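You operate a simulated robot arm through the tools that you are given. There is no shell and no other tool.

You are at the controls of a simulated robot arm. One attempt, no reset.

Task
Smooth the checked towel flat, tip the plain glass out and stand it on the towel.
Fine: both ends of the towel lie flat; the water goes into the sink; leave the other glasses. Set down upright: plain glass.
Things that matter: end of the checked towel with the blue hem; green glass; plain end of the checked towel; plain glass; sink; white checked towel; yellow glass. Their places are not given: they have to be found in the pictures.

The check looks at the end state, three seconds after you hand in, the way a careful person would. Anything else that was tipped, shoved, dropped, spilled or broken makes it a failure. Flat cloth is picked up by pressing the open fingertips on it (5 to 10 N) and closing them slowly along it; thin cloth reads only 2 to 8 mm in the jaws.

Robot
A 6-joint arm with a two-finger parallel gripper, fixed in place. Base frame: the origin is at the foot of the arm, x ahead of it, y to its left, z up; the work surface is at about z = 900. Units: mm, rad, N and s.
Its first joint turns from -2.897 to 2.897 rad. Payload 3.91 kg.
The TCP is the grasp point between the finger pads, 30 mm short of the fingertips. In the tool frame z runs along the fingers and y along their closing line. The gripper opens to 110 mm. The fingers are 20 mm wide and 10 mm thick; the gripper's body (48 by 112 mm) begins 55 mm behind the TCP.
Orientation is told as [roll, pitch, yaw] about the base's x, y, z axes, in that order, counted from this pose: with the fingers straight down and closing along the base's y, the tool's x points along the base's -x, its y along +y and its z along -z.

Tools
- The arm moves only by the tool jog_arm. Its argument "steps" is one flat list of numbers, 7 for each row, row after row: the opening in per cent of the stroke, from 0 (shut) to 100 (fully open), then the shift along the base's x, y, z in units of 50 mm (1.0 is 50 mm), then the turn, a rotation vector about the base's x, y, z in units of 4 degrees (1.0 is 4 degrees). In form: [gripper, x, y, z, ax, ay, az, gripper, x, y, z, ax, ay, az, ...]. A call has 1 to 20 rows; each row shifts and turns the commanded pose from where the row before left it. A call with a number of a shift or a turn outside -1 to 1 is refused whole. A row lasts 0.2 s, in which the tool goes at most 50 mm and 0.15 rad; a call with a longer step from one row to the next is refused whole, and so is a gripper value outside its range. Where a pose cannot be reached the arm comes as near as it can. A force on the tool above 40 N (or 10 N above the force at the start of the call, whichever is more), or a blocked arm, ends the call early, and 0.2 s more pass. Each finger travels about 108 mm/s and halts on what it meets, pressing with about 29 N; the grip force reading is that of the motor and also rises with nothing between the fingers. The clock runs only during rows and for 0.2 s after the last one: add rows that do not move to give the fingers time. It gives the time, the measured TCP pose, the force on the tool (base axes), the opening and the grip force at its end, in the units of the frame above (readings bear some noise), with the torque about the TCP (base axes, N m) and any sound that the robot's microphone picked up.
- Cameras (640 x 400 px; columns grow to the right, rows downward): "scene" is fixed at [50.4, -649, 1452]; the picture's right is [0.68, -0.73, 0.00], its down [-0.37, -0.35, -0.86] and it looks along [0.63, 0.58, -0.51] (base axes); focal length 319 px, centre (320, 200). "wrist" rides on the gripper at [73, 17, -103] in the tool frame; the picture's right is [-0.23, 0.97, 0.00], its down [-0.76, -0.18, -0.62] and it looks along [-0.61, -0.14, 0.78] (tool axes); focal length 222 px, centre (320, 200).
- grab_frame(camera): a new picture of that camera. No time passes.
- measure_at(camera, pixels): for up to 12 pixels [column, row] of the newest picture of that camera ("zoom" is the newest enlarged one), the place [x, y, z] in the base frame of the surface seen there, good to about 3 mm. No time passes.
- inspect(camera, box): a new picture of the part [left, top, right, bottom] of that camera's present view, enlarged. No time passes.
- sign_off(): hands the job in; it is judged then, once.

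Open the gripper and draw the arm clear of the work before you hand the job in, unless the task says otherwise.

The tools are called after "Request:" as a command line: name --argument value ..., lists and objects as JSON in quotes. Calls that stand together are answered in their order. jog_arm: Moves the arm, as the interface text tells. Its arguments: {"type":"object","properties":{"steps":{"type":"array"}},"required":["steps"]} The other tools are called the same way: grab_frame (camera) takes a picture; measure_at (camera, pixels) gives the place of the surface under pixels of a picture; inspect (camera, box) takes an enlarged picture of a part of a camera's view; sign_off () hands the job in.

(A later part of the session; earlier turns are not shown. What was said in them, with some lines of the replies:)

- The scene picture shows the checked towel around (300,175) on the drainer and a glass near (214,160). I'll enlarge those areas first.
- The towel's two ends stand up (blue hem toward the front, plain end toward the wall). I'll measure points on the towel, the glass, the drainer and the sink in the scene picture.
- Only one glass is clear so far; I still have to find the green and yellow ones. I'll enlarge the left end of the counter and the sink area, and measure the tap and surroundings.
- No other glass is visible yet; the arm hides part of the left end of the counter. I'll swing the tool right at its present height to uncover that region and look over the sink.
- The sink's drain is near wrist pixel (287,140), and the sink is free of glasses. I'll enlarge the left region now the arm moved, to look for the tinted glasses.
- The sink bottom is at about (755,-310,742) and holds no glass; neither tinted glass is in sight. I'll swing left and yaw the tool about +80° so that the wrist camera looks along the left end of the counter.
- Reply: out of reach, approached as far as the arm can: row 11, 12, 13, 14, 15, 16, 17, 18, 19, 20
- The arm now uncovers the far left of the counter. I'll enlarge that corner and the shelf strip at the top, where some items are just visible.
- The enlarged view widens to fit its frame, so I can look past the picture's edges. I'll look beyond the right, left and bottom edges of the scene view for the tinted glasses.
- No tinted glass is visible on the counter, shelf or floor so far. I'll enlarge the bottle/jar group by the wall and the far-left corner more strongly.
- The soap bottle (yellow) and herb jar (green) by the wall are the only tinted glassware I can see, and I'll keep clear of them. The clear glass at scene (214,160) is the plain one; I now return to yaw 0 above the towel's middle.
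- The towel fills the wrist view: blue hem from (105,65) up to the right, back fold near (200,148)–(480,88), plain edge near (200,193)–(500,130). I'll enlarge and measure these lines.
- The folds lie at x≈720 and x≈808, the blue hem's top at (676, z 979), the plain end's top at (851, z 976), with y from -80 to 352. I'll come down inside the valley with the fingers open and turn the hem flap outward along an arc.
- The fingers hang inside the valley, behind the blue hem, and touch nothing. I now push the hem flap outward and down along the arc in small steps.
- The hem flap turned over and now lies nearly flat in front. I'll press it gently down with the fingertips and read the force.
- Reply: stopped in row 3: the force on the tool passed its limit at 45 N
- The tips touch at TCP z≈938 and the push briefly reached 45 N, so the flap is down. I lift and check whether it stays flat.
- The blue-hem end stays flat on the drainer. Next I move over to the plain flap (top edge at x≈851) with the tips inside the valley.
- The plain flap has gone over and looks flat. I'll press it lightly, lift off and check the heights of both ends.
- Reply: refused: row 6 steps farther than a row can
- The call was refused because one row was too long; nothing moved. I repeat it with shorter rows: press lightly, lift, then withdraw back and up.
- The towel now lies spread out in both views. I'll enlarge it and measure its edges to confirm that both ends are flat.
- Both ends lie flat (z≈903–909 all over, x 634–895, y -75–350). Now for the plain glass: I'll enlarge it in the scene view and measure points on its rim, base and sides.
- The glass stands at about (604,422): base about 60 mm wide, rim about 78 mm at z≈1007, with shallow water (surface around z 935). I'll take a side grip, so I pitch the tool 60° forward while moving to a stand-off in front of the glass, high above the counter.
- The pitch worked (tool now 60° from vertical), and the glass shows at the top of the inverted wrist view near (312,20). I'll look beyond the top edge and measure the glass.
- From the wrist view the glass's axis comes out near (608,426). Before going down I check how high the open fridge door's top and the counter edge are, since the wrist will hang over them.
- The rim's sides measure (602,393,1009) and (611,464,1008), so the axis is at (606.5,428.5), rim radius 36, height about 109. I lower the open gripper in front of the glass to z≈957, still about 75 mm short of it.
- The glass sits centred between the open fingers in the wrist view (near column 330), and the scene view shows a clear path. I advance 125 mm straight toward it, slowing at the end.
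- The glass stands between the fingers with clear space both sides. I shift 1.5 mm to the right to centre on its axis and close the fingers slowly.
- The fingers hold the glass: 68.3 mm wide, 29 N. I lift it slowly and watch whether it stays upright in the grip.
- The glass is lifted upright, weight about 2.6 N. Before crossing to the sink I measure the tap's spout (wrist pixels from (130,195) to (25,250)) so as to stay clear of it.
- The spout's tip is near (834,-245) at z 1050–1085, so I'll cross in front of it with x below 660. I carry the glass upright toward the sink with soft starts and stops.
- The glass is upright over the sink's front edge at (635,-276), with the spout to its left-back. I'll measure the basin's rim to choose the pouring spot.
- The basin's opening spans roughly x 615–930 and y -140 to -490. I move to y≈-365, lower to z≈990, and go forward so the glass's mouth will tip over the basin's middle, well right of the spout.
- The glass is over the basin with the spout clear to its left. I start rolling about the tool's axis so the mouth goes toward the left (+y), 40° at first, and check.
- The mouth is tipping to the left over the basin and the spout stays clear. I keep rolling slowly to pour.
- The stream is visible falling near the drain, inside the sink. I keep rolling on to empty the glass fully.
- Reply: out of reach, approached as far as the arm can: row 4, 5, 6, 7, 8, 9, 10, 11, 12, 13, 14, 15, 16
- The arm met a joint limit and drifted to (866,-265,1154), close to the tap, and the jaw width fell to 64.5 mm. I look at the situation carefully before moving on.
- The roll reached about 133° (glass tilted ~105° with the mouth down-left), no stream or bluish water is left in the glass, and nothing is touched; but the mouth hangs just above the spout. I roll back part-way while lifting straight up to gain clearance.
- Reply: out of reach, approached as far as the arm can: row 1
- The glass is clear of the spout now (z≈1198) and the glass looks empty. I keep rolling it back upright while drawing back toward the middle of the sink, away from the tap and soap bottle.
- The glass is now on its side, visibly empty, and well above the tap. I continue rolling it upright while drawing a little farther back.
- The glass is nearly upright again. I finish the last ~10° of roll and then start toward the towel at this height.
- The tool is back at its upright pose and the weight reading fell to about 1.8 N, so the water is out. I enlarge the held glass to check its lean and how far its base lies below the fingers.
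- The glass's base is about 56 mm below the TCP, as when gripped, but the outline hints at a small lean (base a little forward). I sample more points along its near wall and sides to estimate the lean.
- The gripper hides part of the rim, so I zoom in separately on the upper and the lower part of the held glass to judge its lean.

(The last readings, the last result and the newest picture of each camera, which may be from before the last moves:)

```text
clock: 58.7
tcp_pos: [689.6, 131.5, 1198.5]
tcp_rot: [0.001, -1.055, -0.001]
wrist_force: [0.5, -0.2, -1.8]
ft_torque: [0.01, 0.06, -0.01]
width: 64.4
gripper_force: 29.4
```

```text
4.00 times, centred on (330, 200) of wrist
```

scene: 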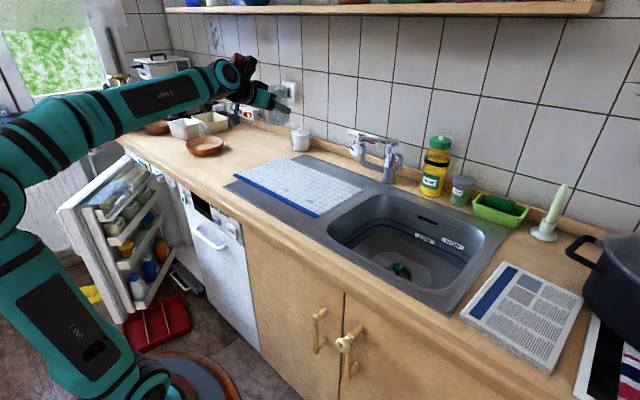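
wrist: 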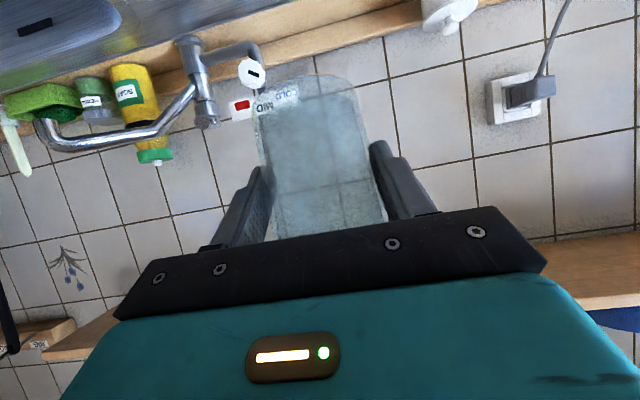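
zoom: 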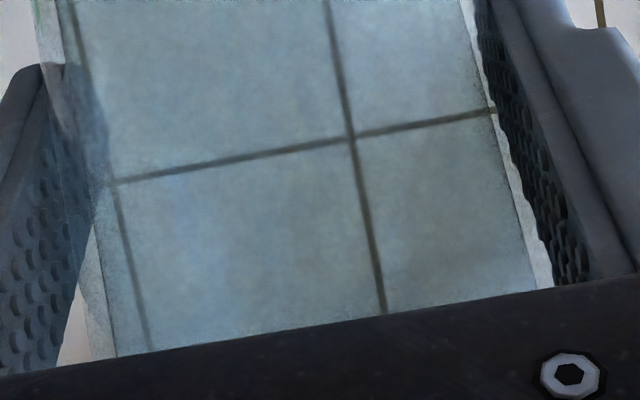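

The outline shows the glass leaning about 0.15 rad with its top toward the palm (scene slope ≈0.19 where ≈0.06 is upright). I turn the tool +8° about the base's y to stand the glass upright and check again.

Request:
jog_arm --steps '[52, 0, 0, 0, 0, 0.5, 0, 52, 0, 0, 0, 0, 0.8, 0, 52, 0, 0, 0, 0, 0.7, 0, 52, 0, 0, 0, 0, 0, 0]'

Request:
inspect --camera "scene" --box '[262, 76, 310, 106]'

Request:
inspect --camera "scene" --box '[262, 102, 310, 132]'

```text
clock: 59.7
tcp_pos: [688.6, 130.8, 1198.7]
tcp_rot: [0.0, -0.917, 0.0]
wrist_force: [-0.7, -0.7, -1.8]
ft_torque: [0.01, 0.04, -0.01]
width: 64.4
gripper_force: 29.3
```

```text
13.33 times, centred on (286, 91) of scene
```

zoom: 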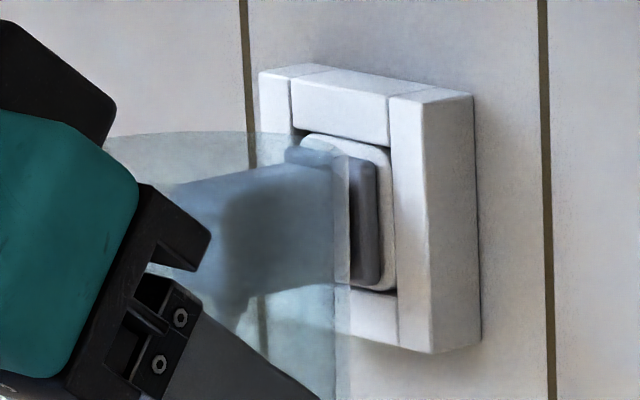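

```text
13.33 times, centred on (286, 117) of scene
```

zoom: 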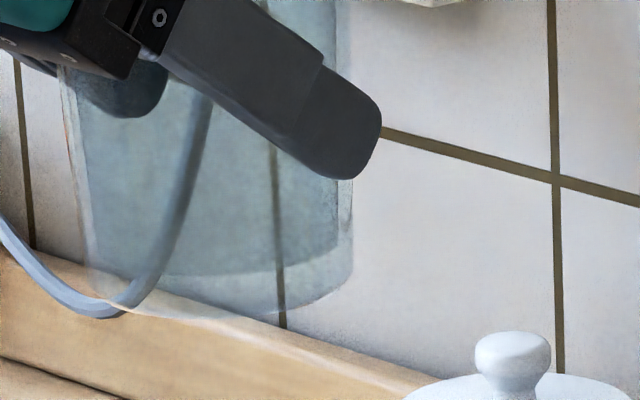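

The glass now looks upright (edge slopes average ≈0.06, as a vertical should there), with its base about 57 mm below the TCP. I move over the towel's middle, to (753,137), and come down to about 35 mm above it.

Request:
jog_arm --steps '[52, 0.06, 0.01, -0.15, 0, 0, 0, 52, 0.14, 0.02, -0.35, 0, 0, 0, 52, 0.2, 0.02, -0.5, 0, 0, 0, 52, 0.24, 0.02, -0.6, 0, 0, 0, 52, 0.24, 0.02, -0.6, 0, 0, 0, 52, 0.2, 0.02, -0.6, 0, 0, 0, 52, 0.14, 0.01, -0.5, 0, 0, 0, 52, 0.07, 0, -0.35, 0, 0, 0, 52, 0, 0, -0.2, 0, 0, 0, 52, 0, 0, -0.1, 0, 0, 0, 52, 0, 0, 0, 0, 0, 0]'

Request:
grab_frame --camera "scene"

Request:
inspect --camera "scene" --box '[250, 120, 340, 190]'

Request:
grab_frame --camera "wrist"

```text
clock: 62.1
tcp_pos: [752.8, 136.4, 1001.3]
tcp_rot: [0.0, -0.918, -0.001]
wrist_force: [1.2, -0.1, -2.8]
ft_torque: [0.04, 0.03, -0.01]
width: 64.5
gripper_force: 29.0
```

```text
taken
```

scene: 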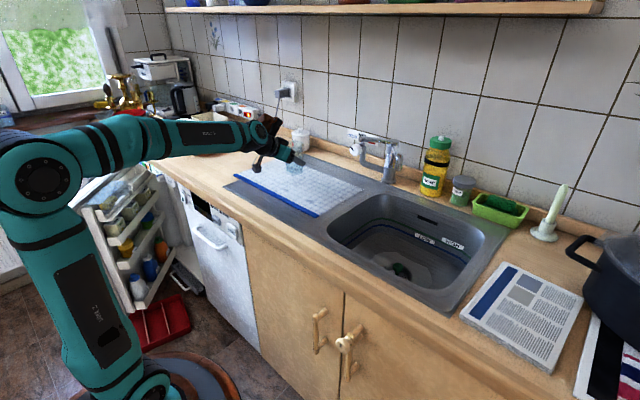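

```text
5.71 times, centred on (295, 155) of scene
```

zoom: 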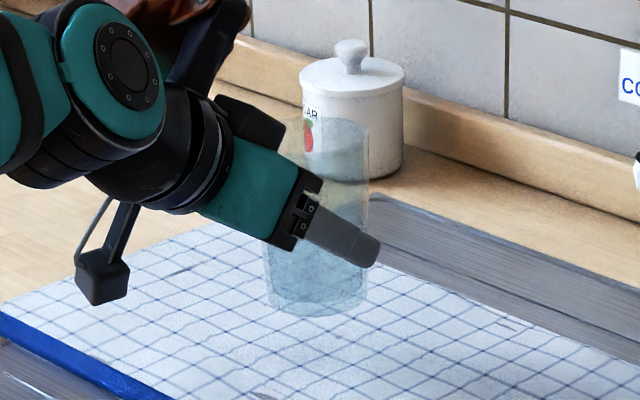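

```text
taken
```

wrist: 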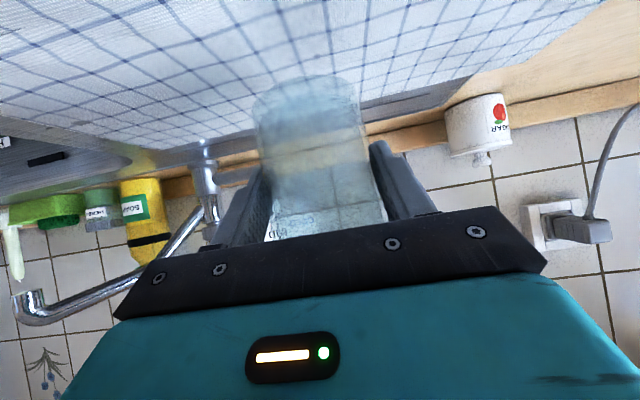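

The glass hangs upright above the towel's middle. I lower it to a few millimetres above the cloth and then feel for contact in small steps.

Request:
jog_arm --steps '[52, 0, 0, -0.2, 0, 0, 0, 52, 0, 0, -0.2, 0, 0, 0, 52, 0, 0, -0.12, 0, 0, 0, 52, 0, 0, -0.08, 0, 0, 0, 52, 0, 0, 0, 0, 0, 0]'

Request:
inspect --camera "scene" --box '[270, 130, 330, 180]'

```text
clock: 63.3
tcp_pos: [751.8, 137.1, 971.2]
tcp_rot: [0.001, -0.915, -0.002]
wrist_force: [-0.3, 0.1, -2.7]
ft_torque: [0.01, 0.03, 0.0]
width: 64.8
gripper_force: 29.2
```

```text
8.00 times, centred on (300, 155) of scene
```

zoom: 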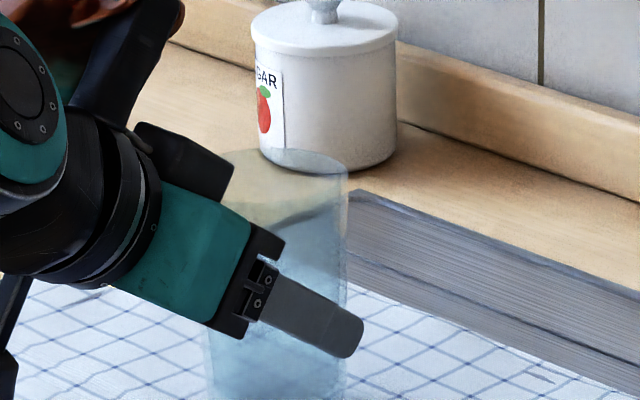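

The glass is still off the cloth (force unchanged at about -2.7 N). I go on down in 1.5 mm steps.

Request:
jog_arm --steps '[52, 0, 0, -0.03, 0, 0, 0, 52, 0, 0, -0.03, 0, 0, 0, 52, 0, 0, -0.03, 0, 0, 0, 52, 0, 0, 0, 0, 0, 0]'

Request:
inspect --camera "scene" --box '[270, 140, 330, 190]'

```text
clock: 64.3
tcp_pos: [751.7, 136.8, 967.3]
tcp_rot: [0.0, -0.914, -0.002]
wrist_force: [-0.3, -0.8, -2.3]
ft_torque: [0.01, 0.03, 0.0]
width: 64.9
gripper_force: 29.5
```

```text
8.00 times, centred on (300, 165) of scene
```

zoom: 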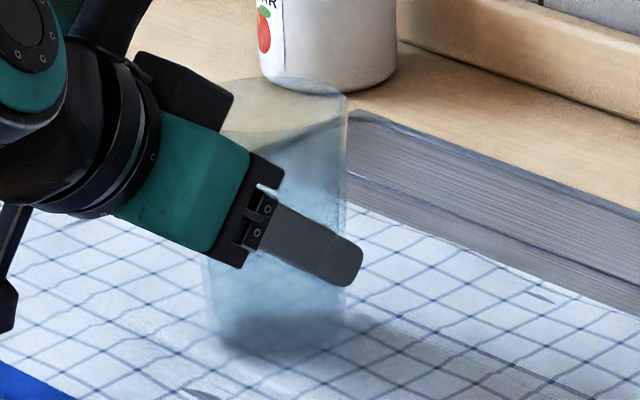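

Still no contact force (-2.3 N), and the base's shadow closes up beneath it near zoom (280,345). I continue down in small steps.

Request:
jog_arm --steps '[52, 0, 0, -0.03, 0, 0, 0, 52, 0, 0, -0.03, 0, 0, 0, 52, 0, 0, 0, 0, 0, 0]'

```text
clock: 65.1
tcp_pos: [751.7, 137.2, 964.9]
tcp_rot: [0.003, -0.915, -0.001]
wrist_force: [0.2, 0.1, 8.5]
ft_torque: [0.27, -0.25, -0.02]
width: 64.2
gripper_force: 28.4
```

The base touches (8.5 N upward), with the torque pointing to its far-left edge bearing first, i.e. a lean of a degree or two. I ease off 1 mm and turn the tool slightly to level the base.

Request:
jog_arm --steps '[52, 0, 0, 0.03, 0, 0, 0, 52, 0, 0, 0, 0.25, -0.12, 0, 52, 0, 0, 0, 0.2, -0.1, 0, 52, 0, 0, 0, 0, 0, 0]'

Request:
jog_arm --steps '[52, 0, 0, -0.015, 0, 0, 0, 52, 0, 0, 0, 0, 0, 0]'

```text
clock: 66.1
tcp_pos: [752.1, 136.3, 965.3]
tcp_rot: [0.054, -0.929, -0.043]
wrist_force: [-0.8, -0.1, -3.6]
ft_torque: [0.01, 0.02, 0.0]
width: 64.3
gripper_force: 29.6
```

```text
clock: 66.7
tcp_pos: [753.1, 138.3, 964.5]
tcp_rot: [0.051, -0.93, -0.045]
wrist_force: [-0.3, 0.4, -3.3]
ft_torque: [0.03, -0.01, -0.01]
width: 64.7
gripper_force: 29.1
```

The glass hangs free again just above the cloth (-3.3 N). I lower in 0.75–1 mm steps to find even contact.

Request:
jog_arm --steps '[52, 0, 0, -0.02, 0, 0, 0, 52, 0, 0, 0, 0, 0, 0]'

Request:
jog_arm --steps '[52, 0, 0, -0.015, 0, 0, 0, 52, 0, 0, 0, 0, 0, 0]'

```text
clock: 67.3
tcp_pos: [752.9, 136.8, 963.0]
tcp_rot: [0.053, -0.933, -0.043]
wrist_force: [1.5, 0.4, 1.4]
ft_torque: [-0.12, -0.11, 0.05]
width: 64.4
gripper_force: 28.9
```

```text
clock: 67.9
tcp_pos: [752.0, 136.9, 963.8]
tcp_rot: [0.054, -0.933, -0.043]
wrist_force: [3.7, 4.1, 10.4]
ft_torque: [-0.08, -0.18, 0.08]
width: 64.1
gripper_force: 28.7
```

Contact is now even (10 N, acting close beneath the glass's axis), so the base sits flat. I ease the pressure a touch and look before letting go.

Request:
jog_arm --steps '[52, 0, 0, 0.012, 0, 0, 0, 52, 0, 0, 0, 0, 0, 0]'

Request:
inspect --camera "scene" --box '[265, 135, 330, 190]'

Request:
grab_frame --camera "wrist"

```text
clock: 68.5
tcp_pos: [751.4, 137.6, 962.8]
tcp_rot: [0.052, -0.929, -0.043]
wrist_force: [1.6, 1.5, 7.5]
ft_torque: [-0.09, -0.24, 0.06]
width: 64.7
gripper_force: 29.3
```

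```text
7.27 times, centred on (298, 162) of scene
```

zoom: 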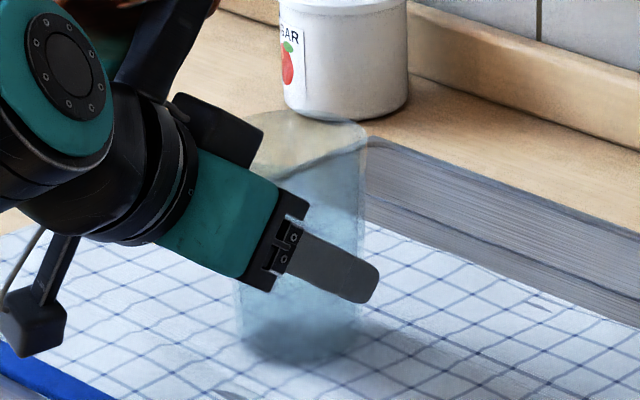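

```text
taken
```

wrist: 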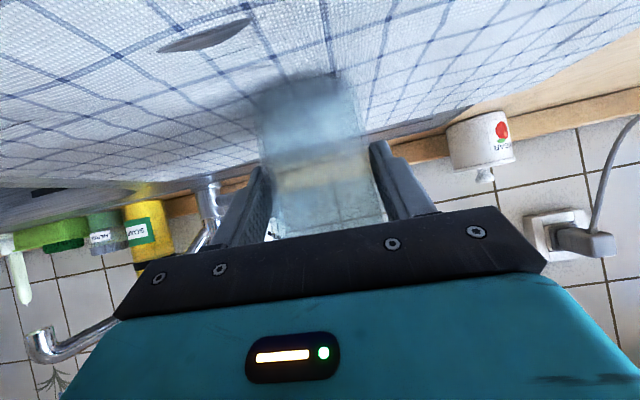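

The glass stands on the towel with its base flush. I open the fingers slowly.

Request:
jog_arm --steps '[57, 0, 0, 0, 0, 0, 0, 59, 0, 0, 0, 0, 0, 0, 60, 0, 0, 0, 0, 0, 0, 61, 0, 0, 0, 0, 0, 0, 63, 0, 0, 0, 0, 0, 0, 66, 0, 0, 0, 0, 0, 0, 70, 0, 0, 0, 0, 0, 0, 76, 0, 0, 0, 0, 0, 0, 84, 0, 0, 0, 0, 0, 0, 92, 0, 0, 0, 0, 0, 0, 100, 0, 0, 0, 0, 0, 0, 100, 0, 0, 0, 0, 0, 0]'

Request:
inspect --camera "scene" --box '[265, 135, 330, 190]'

Request:
grab_frame --camera "wrist"

```text
clock: 71.1
tcp_pos: [753.3, 136.7, 963.3]
tcp_rot: [0.053, -0.931, -0.044]
wrist_force: [0.3, 0.4, -0.6]
ft_torque: [-0.01, 0.0, 0.0]
width: 110.2
gripper_force: 0.1
```

```text
7.27 times, centred on (298, 162) of scene
```

zoom: 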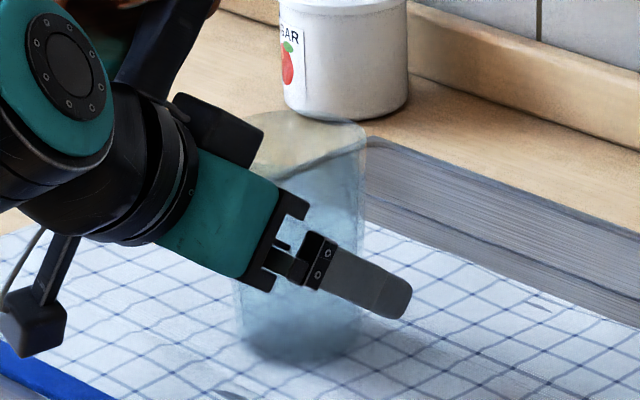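

```text
taken
```

wrist: 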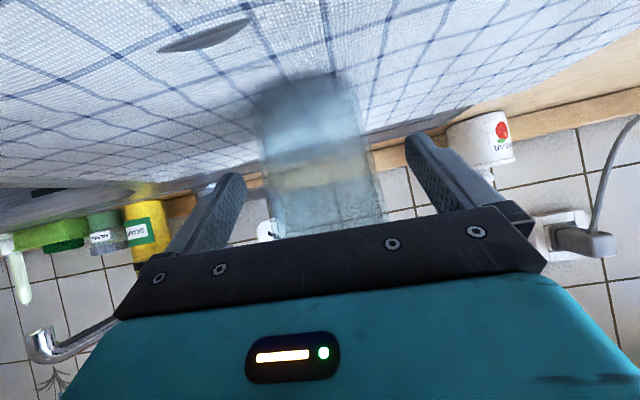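

The fingers are fully open and the glass stands by itself, untouched. I draw the gripper straight back along its own axis, then up and away.

Request:
jog_arm --steps '[100, -0.12, -0.003, 0.09, 0, 0, 0, 100, -0.24, -0.005, 0.18, 0, 0, 0, 100, -0.4, -0.009, 0.3, 0, 0, 0, 100, -0.48, -0.01, 0.36, 0, 0, 0, 100, -0.56, -0.012, 0.42, 0, 0, 0, 100, -0.56, -0.012, 0.42, 0, 0, 0, 100, -0.56, -0.012, 0.42, 0, 0, 0, 100, -0.56, 0, 0.6, 0, 0, 0, 100, -0.4, 0, 0.7, 0, 0, 0, 100, -0.2, 0, 0.7, 0, 0, 0, 100, 0, 0, 0, 0, 0, 0]'

Request:
grab_frame --camera "scene"

Request:
inspect --camera "scene" --box '[265, 130, 330, 190]'

Request:
grab_frame --camera "wrist"

```text
clock: 73.5
tcp_pos: [546.9, 136.1, 1171.8]
tcp_rot: [0.052, -0.931, -0.044]
wrist_force: [0.4, 0.3, 0.9]
ft_torque: [0.01, -0.02, 0.0]
width: 110.1
gripper_force: 0.0
```

```text
taken
```

scene: 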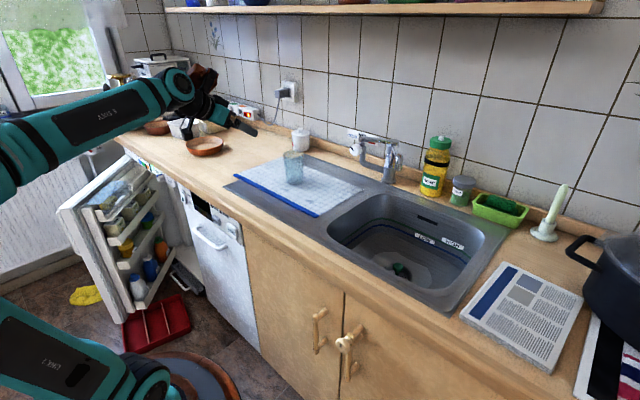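

```text
6.67 times, centred on (298, 160) of scene
```

zoom: 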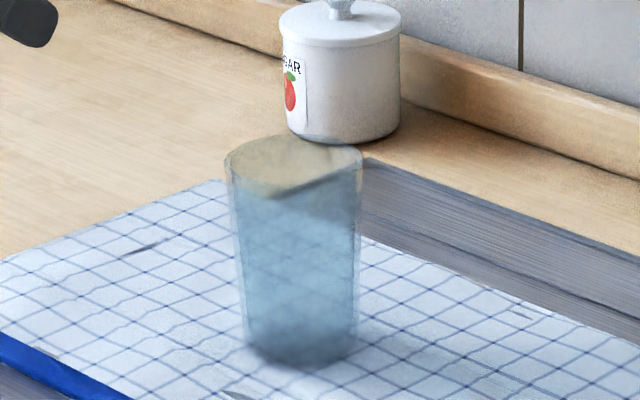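

```text
taken
```

wrist: 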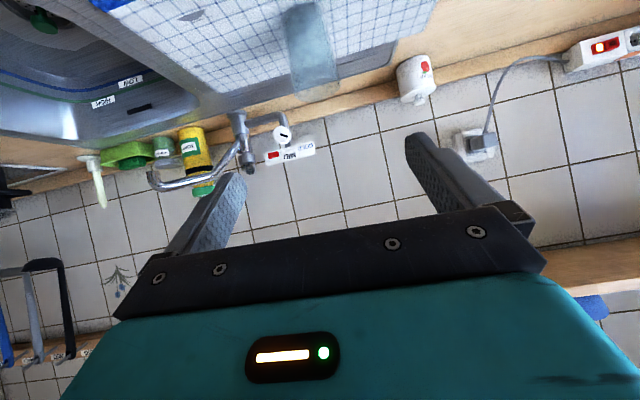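

The glass stands upright on the flat towel and the arm is clear. I check closely that the glass is empty, both towel ends are flat, and nothing else has shifted or been wetted.

Request:
inspect --camera "wrist" --box '[250, 0, 380, 110]'

Request:
inspect --camera "scene" --box '[225, 140, 375, 225]'

Request:
measure_at --camera "scene" --pixels '[[241, 181], [258, 188], [275, 196], [292, 204], [310, 211], [318, 213], [358, 187], [345, 181], [330, 174], [315, 167], [280, 160], [262, 168]]'

Request:
inspect --camera "scene" --box '[320, 120, 540, 310]'

```text
3.64 times, centred on (315, 55) of wrist
```

zoom: 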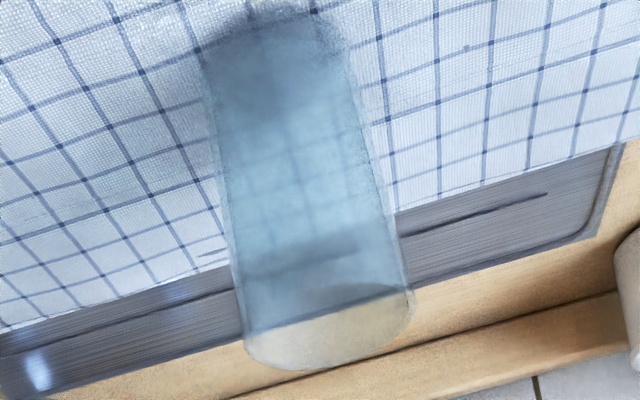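

```text
4.27 times, centred on (300, 182) of scene
```

zoom: 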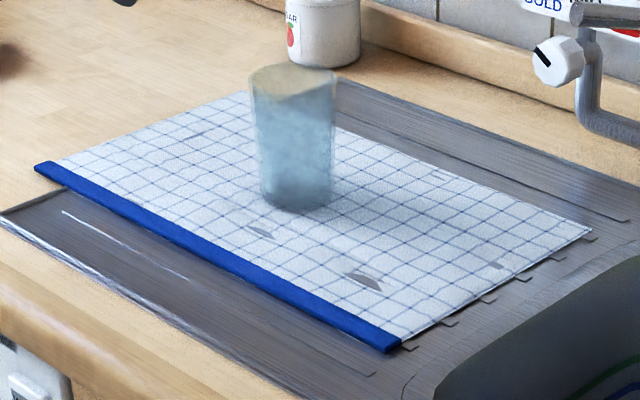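

```text
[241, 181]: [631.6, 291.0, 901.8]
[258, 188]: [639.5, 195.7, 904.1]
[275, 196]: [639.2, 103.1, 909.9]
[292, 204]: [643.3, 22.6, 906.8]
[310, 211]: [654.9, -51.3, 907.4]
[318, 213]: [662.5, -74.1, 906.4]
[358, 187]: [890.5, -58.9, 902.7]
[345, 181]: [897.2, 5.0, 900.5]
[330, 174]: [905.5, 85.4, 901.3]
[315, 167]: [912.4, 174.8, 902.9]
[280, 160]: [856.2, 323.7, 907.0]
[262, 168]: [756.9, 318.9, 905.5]
```

```text
2.11 times, centred on (430, 215) of scene
```

zoom: 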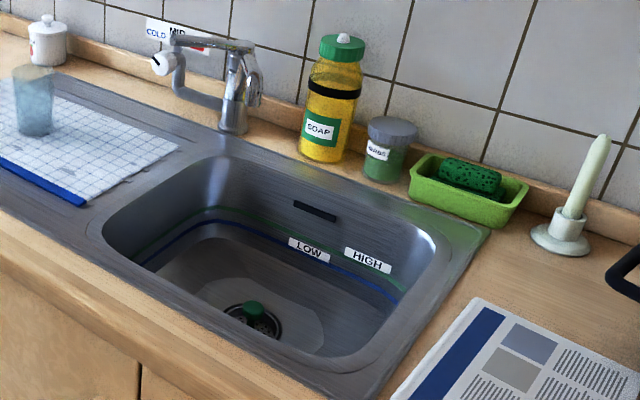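

Everything looks in order; to make sure the glass is truly empty I bring the camera above it by turning the tool back to pointing down, staying 180 mm above the rim.

Request:
jog_arm --steps '[100, 0.1, 0, 0.1, 0, 1, 0, 100, 0.1, 0, 0.1, 0, 1, 0, 100, 0.1, 0, 0.1, 0, 1, 0, 100, 0.1, 0, 0.1, 0, 1, 0, 100, 0.1, 0, 0.1, 0, 1, 0, 100, 0.1, 0, 0.1, 0, 1, 0, 100, 0.1, 0, 0.1, 0, 1, 0, 100, 0.1, 0, 0.1, 0, 1, 0, 100, 0.1, 0, 0.1, 0, 1, 0, 100, 0.1, 0, 0.1, 0, 1, 0, 100, 0.1, 0, 0, 0, 1, 0, 100, 0.1, 0, 0, 0, 1, 0, 100, 0.1, 0, 0, 0, 1, 0]'

Request:
grab_frame --camera "wrist"

Request:
grab_frame --camera "scene"

```text
clock: 76.3
tcp_pos: [613.6, 133.6, 1222.5]
tcp_rot: [0.019, -0.023, -0.027]
wrist_force: [0.4, 0.4, 0.7]
ft_torque: [0.02, -0.07, -0.02]
width: 110.2
gripper_force: 0.1
```

```text
taken
```

wrist: 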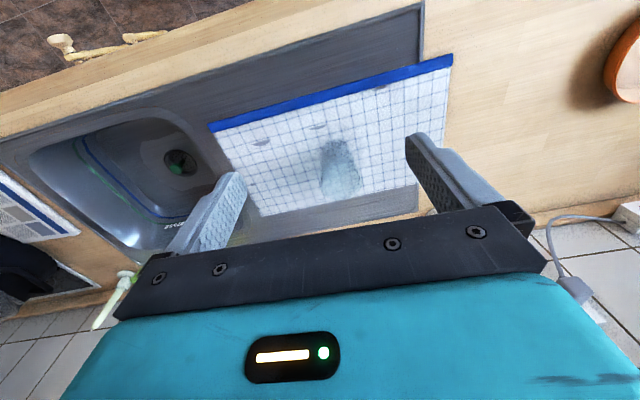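

```text
taken
```

scene: 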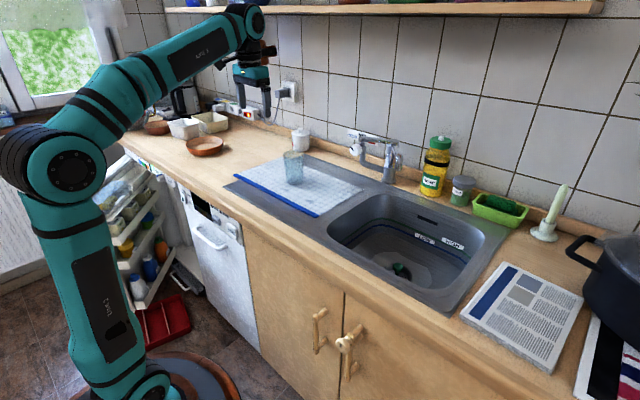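

The glass shows near wrist (340,170) from above. I enlarge it there, and also the towel and the counter where the glass stood.

Request:
inspect --camera "wrist" --box '[290, 120, 390, 210]'

Request:
inspect --camera "wrist" --box '[190, 30, 470, 220]'

Request:
inspect --camera "wrist" --box '[0, 90, 220, 260]'

Request:
inspect --camera "scene" --box '[140, 90, 300, 210]'

```text
4.44 times, centred on (340, 165) of wrist
```

zoom: 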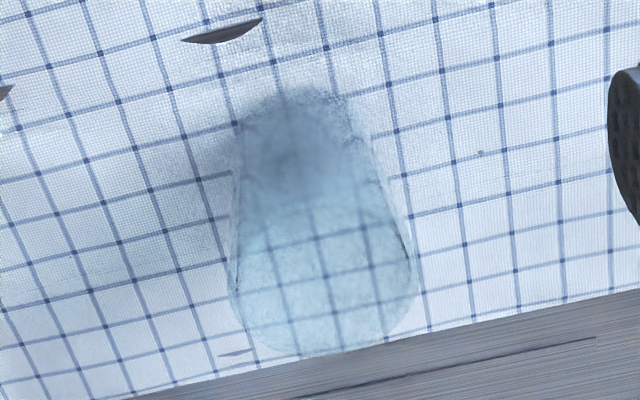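

```text
2.11 times, centred on (330, 125) of wrist
```

zoom: 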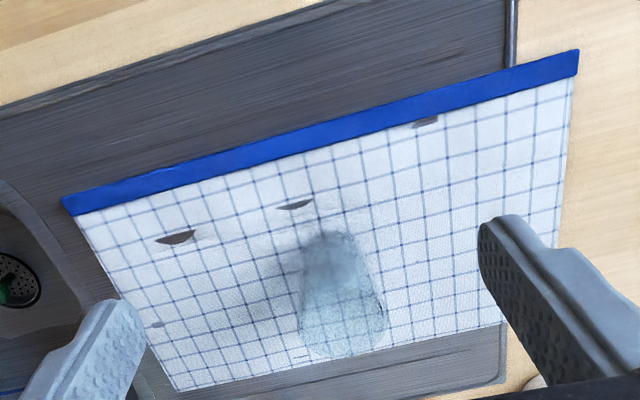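

```text
2.35 times, centred on (110, 175) of wrist
```

zoom: 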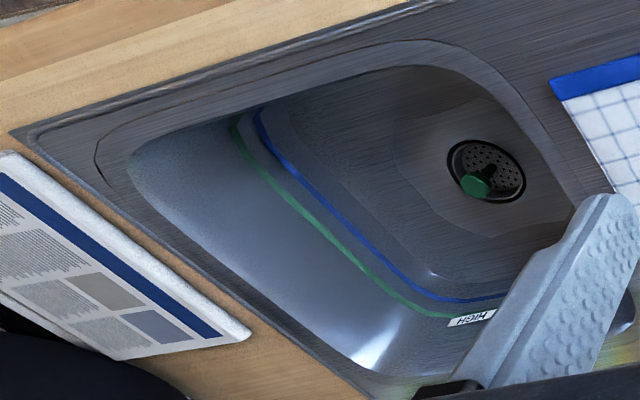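

```text
3.33 times, centred on (220, 150) of scene
```

zoom: 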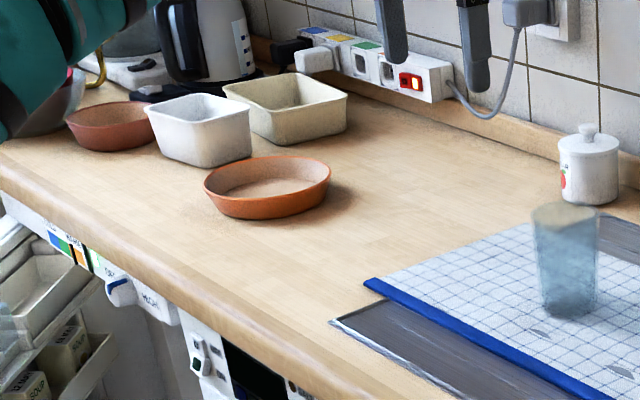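

From above I see the mouth, wall and base of the glass and no pale-blue water disc as there was at the start. One last close look at the glass from the scene camera to confirm there's no water surface.

Request:
inspect --camera "scene" --box '[278, 145, 310, 190]'

Request:
inspect --camera "scene" --box '[280, 165, 308, 188]'

```text
8.89 times, centred on (294, 168) of scene
```

zoom: 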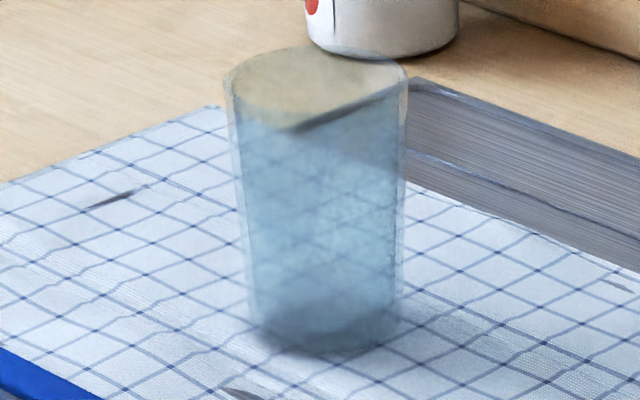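

```text
16.00 times, centred on (294, 176) of scene
```

zoom: 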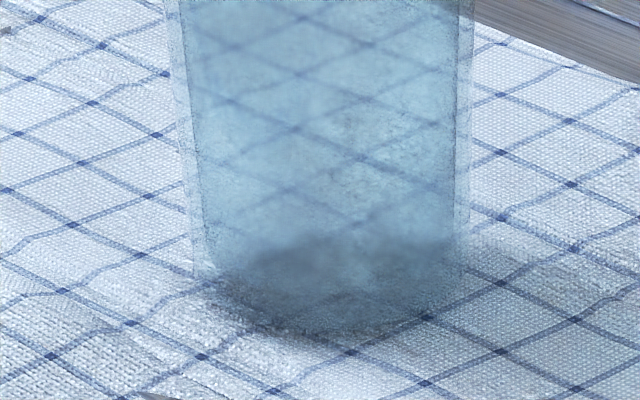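

The towel's check shows straight through the glass with no water line, so it is empty and upright, and both towel ends are flat. I draw the open gripper farther back and up, clear of the work.

Request:
jog_arm --steps '[100, -0.5, 0.3, 0.2, 0, 0, 0, 100, -0.7, 0.4, 0.2, 0, 0, 0, 100, -0.7, 0.4, 0.2, 0, 0, 0, 100, -0.5, 0.3, 0.1, 0, 0, 0, 100, 0, 0, 0, 0, 0, 0, 100, 0, 0, 0, 0, 0, 0]'

Request:
grab_frame --camera "scene"

```text
clock: 77.7
tcp_pos: [495.3, 206.8, 1257.5]
tcp_rot: [0.021, -0.025, -0.026]
wrist_force: [-0.7, 0.4, -0.2]
ft_torque: [0.0, 0.02, 0.0]
width: 109.9
gripper_force: 0.0
```

```text
taken
```

scene: 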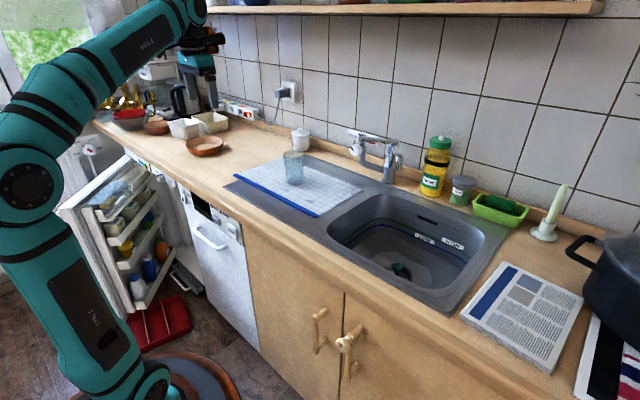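

The final picture shows the towel flat, the empty glass upright on it near (293,168), everything else in place and the open gripper clear of the work. I hand the job in.

Request:
sign_off

```text
The job is handed in.
```

I handed the job in. The checked towel is flat, the plain glass is emptied into the sink, and it stands upright near the middle of the towel.

- **Towel:** both ends measured level with the drainer, at about z 900 to 910. They stayed down after I lifted off.
- **Water:** I saw the stream falling near the drain. The last close pictures show no water in the glass and no wet patches elsewhere.
- **Pour went off position:** partway through tipping, the arm reached a joint limit and drifted towards the tap. The mouth of the glass ended up just above the spout, still over the basin. I saw no contact and the force readings stayed normal.
- **Glass shifted in the grip:** after the pour it leaned about 8° in the fingers. I corrected that and set it down level.
- **Green and yellow glasses:** I never found any tinted drinking glasses. The only tinted glassware I could see was the yellow soap bottle and the green herb jar. I stayed clear of both, and they look unmoved.
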